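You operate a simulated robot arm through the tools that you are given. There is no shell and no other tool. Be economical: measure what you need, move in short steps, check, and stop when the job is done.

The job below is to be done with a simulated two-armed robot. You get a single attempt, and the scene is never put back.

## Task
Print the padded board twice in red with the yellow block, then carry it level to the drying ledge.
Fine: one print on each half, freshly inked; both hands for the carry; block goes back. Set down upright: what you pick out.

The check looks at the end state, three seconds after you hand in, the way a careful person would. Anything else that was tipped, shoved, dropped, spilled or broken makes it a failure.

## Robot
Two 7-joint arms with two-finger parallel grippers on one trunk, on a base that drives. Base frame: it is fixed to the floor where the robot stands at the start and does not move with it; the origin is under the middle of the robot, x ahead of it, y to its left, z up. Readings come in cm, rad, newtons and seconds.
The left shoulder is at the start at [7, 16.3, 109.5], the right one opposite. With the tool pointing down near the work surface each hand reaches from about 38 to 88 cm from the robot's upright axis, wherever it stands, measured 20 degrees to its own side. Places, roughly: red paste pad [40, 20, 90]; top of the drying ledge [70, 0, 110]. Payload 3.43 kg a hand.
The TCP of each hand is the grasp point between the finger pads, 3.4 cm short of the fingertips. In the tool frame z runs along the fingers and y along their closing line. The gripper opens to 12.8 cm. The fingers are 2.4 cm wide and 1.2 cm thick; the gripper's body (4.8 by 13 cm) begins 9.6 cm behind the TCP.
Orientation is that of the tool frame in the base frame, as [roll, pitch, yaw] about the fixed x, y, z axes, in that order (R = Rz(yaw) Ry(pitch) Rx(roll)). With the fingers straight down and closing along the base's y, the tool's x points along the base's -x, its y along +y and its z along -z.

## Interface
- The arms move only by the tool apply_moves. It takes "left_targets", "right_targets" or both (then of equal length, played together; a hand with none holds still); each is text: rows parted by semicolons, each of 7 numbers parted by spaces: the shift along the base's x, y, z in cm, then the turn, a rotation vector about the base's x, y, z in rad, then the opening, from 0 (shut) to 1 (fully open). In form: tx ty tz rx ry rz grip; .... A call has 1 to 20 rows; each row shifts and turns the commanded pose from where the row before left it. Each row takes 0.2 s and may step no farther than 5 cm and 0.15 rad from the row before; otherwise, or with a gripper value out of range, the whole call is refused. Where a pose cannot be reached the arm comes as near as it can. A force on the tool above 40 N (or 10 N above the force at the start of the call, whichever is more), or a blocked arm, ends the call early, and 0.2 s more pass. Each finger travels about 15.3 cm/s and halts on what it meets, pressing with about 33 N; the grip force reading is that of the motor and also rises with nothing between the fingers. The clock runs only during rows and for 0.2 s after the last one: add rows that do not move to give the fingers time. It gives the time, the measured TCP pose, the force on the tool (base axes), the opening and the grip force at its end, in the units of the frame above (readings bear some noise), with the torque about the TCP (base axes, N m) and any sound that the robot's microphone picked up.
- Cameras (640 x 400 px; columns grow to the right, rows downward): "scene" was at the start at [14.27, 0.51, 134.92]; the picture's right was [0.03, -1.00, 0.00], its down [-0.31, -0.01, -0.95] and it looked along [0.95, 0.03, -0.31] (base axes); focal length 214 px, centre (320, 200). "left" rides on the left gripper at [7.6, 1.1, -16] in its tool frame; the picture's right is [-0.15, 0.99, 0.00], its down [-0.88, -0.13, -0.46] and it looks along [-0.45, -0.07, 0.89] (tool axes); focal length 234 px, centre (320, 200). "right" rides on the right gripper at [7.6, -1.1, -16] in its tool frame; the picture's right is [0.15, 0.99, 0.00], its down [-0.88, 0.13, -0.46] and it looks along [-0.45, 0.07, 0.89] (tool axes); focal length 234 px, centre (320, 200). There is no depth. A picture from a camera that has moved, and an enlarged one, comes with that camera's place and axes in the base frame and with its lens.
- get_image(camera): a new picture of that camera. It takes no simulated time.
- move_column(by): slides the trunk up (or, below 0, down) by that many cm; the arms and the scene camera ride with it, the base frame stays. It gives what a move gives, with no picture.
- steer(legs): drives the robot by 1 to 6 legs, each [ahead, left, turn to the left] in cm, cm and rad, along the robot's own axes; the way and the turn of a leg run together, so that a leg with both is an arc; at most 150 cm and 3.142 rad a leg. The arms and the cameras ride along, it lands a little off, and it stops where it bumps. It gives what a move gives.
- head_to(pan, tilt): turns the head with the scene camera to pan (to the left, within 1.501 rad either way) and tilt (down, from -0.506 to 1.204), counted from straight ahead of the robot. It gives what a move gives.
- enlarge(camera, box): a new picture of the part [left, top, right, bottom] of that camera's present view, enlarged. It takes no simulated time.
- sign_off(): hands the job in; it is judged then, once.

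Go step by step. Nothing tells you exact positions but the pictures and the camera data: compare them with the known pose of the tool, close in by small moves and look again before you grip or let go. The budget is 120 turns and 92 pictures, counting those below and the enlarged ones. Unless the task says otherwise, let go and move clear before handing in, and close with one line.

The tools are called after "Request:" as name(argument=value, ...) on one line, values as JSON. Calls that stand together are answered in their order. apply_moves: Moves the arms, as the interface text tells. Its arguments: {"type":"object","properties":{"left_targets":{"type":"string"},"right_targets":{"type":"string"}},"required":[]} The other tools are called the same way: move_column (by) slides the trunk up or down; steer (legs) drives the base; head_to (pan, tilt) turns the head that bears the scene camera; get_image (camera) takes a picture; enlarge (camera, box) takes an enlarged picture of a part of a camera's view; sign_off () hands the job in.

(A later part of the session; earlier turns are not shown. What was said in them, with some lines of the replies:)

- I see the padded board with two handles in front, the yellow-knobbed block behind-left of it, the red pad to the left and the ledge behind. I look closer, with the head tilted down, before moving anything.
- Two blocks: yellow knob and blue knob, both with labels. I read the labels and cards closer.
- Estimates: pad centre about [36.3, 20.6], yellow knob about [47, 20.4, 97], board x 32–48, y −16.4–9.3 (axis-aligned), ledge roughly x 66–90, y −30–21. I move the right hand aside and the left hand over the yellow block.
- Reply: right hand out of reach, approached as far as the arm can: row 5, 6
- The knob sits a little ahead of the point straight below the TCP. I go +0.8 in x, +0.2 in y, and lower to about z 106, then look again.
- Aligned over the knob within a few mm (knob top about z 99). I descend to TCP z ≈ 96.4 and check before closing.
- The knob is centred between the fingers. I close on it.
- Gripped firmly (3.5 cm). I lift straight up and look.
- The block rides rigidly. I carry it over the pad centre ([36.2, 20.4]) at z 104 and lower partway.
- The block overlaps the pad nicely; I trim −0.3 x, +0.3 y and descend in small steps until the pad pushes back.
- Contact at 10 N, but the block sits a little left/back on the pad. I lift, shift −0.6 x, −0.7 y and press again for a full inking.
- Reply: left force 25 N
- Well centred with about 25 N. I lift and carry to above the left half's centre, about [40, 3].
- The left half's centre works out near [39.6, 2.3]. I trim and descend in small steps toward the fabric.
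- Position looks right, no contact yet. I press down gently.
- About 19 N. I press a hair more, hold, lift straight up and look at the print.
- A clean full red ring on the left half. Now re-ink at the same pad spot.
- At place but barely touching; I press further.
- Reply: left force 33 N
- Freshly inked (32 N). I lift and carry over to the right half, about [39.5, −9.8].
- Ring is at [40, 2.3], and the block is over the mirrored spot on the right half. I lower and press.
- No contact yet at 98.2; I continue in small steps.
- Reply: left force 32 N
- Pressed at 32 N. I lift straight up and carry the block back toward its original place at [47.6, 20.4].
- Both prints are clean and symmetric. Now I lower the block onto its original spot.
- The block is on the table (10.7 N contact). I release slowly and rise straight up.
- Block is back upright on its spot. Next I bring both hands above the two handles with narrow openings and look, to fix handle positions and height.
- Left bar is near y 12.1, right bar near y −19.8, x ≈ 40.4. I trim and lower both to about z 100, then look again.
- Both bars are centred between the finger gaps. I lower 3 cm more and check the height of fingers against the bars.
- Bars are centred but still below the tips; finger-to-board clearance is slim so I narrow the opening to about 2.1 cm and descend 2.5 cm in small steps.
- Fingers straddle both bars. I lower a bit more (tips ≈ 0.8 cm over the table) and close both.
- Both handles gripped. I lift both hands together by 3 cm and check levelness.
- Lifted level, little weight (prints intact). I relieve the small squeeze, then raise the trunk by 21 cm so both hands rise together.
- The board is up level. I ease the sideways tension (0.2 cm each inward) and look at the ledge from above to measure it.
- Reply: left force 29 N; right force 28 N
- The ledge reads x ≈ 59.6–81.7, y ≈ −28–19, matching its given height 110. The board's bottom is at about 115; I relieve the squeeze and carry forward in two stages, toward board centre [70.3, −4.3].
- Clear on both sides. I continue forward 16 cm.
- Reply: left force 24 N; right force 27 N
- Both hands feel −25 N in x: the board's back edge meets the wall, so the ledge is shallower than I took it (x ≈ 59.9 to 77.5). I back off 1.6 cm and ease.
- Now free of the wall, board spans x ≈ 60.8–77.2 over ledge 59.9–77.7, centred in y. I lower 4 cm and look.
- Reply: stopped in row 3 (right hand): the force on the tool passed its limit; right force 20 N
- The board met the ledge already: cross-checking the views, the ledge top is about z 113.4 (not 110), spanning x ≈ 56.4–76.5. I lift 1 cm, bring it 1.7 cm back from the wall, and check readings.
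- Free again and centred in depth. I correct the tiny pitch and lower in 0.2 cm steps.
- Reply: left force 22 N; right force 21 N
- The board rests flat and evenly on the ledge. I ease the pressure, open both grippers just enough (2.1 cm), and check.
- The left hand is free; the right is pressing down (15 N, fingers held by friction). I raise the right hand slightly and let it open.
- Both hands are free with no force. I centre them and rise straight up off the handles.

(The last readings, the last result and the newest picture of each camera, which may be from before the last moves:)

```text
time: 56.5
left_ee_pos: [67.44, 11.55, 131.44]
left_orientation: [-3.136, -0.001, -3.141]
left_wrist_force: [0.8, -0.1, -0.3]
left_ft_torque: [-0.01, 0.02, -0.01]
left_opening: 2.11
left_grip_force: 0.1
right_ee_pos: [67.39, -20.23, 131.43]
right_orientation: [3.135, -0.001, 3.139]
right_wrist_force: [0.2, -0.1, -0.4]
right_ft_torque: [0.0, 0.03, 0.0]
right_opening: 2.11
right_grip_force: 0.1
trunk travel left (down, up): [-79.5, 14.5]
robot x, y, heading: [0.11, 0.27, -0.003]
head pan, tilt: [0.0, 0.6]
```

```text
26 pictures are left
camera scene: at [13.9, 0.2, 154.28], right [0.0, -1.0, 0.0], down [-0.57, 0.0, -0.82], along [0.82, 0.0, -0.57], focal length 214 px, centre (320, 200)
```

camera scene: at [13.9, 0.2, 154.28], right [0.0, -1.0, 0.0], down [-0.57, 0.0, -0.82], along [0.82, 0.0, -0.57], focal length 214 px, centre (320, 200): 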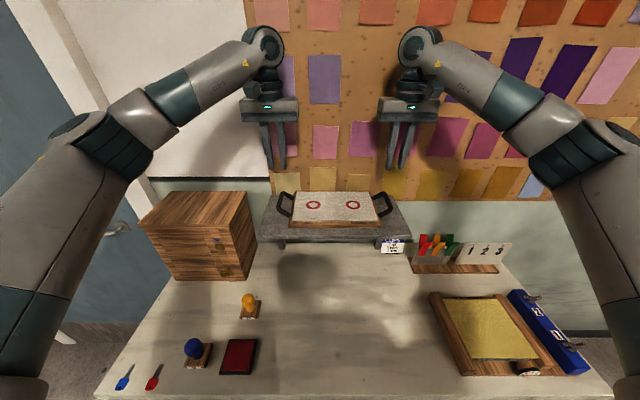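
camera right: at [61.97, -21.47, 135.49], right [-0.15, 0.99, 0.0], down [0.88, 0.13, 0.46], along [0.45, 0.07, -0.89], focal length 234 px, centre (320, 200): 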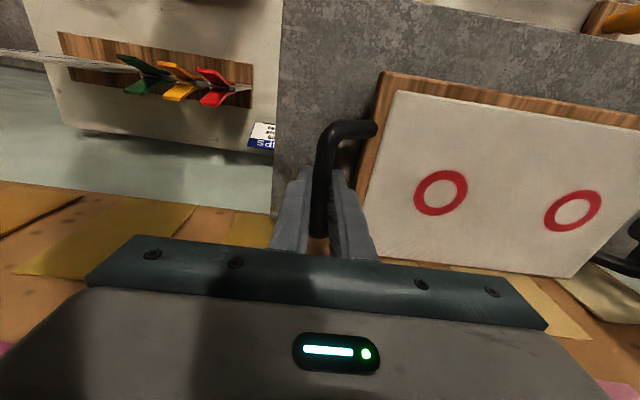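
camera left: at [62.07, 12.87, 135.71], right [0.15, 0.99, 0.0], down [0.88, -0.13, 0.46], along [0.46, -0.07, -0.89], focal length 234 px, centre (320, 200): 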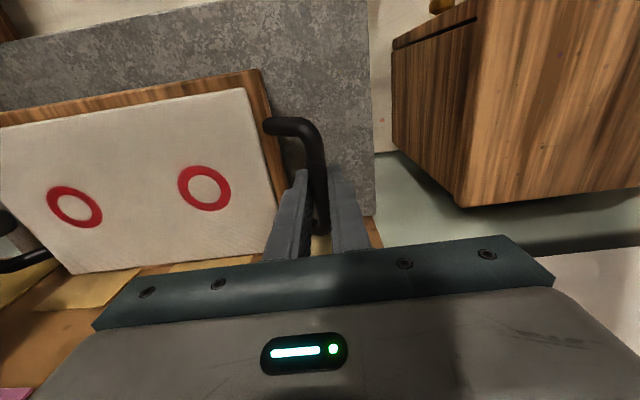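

The board lies on the ledge, both hands clear above it. I draw the hands back and do a final close check.

Request:
apply_moves(left_targets="-3 0 0 0 0 0 0.2; -3 0 0 0 0 0 0.2; -3 0 0 0 0 0 0.2; -3 0 0 0 0 0 0.2; 0 0 0 0 0 0 0.2", right_targets="-3 0 0 0 0 0 0.2; -3 0 0 0 0 0 0.2; -3 0 0 0 0 0 0.2; -3 0 0 0 0 0 0.2; 0 0 0 0 0 0 0.2")

Request:
enlarge(camera="scene", box=[240, 160, 430, 270])

Request:
enlarge(camera="scene", box=[100, 270, 300, 400])

```text
time: 57.8
left_ee_pos: [55.56, 11.67, 131.22]
left_orientation: [-3.135, -0.003, -3.14]
left_wrist_force: [0.9, -0.3, 0.2]
left_ft_torque: [-0.03, 0.03, -0.02]
left_opening: 2.56
left_grip_force: 0.1
right_ee_pos: [55.32, -20.33, 131.55]
right_orientation: [3.137, -0.001, 3.139]
right_wrist_force: [1.0, -0.4, 0.5]
right_ft_torque: [0.0, -0.03, -0.02]
right_opening: 2.56
right_grip_force: 0.1
trunk travel left (down, up): [-79.5, 14.5]
robot x, y, heading: [-0.03, 0.23, 0.002]
head pan, tilt: [0.0, 0.6]
```

```text
3.37 times, centred on (335, 215) of scene
camera zoom: at [13.93, 0.19, 154.28], right [0.0, -1.0, 0.0], down [-0.57, 0.0, -0.82], along [0.82, 0.0, -0.57], focal length 722 px, centre (270, 150)
```

zoom: 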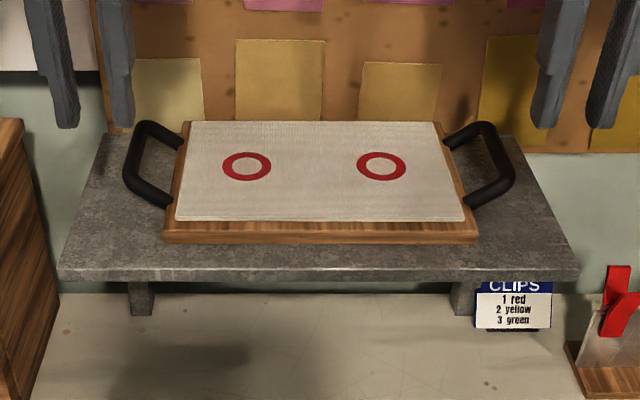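

```text
3.08 times, centred on (200, 335) of scene
camera zoom: at [13.93, 0.19, 154.28], right [0.0, -1.0, 0.0], down [-0.57, 0.0, -0.82], along [0.82, 0.0, -0.57], focal length 660 px, centre (689, -215)
```

zoom: 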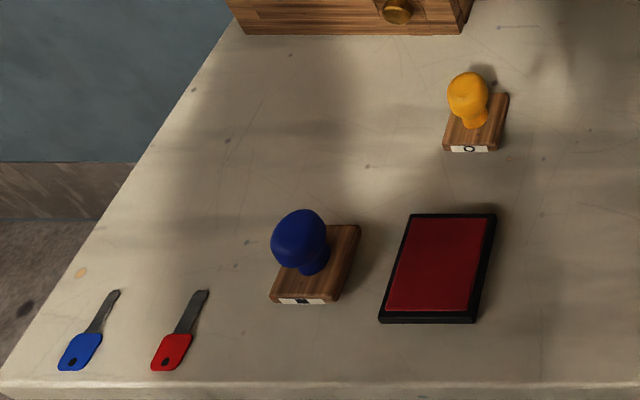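

The board sits level on the ledge with two clean red rings. The yellow block is upright in its place and nothing else has moved, so I hand in.

Request:
sign_off()

```text
The job is handed in.
```

The padded board has one freshly inked red print on each half and lies level on the drying ledge, carried there with both hands. The yellow block is back upright in its place. On the way in, the board's back edge briefly pressed against the wall; I backed it off, and the prints stayed clean.
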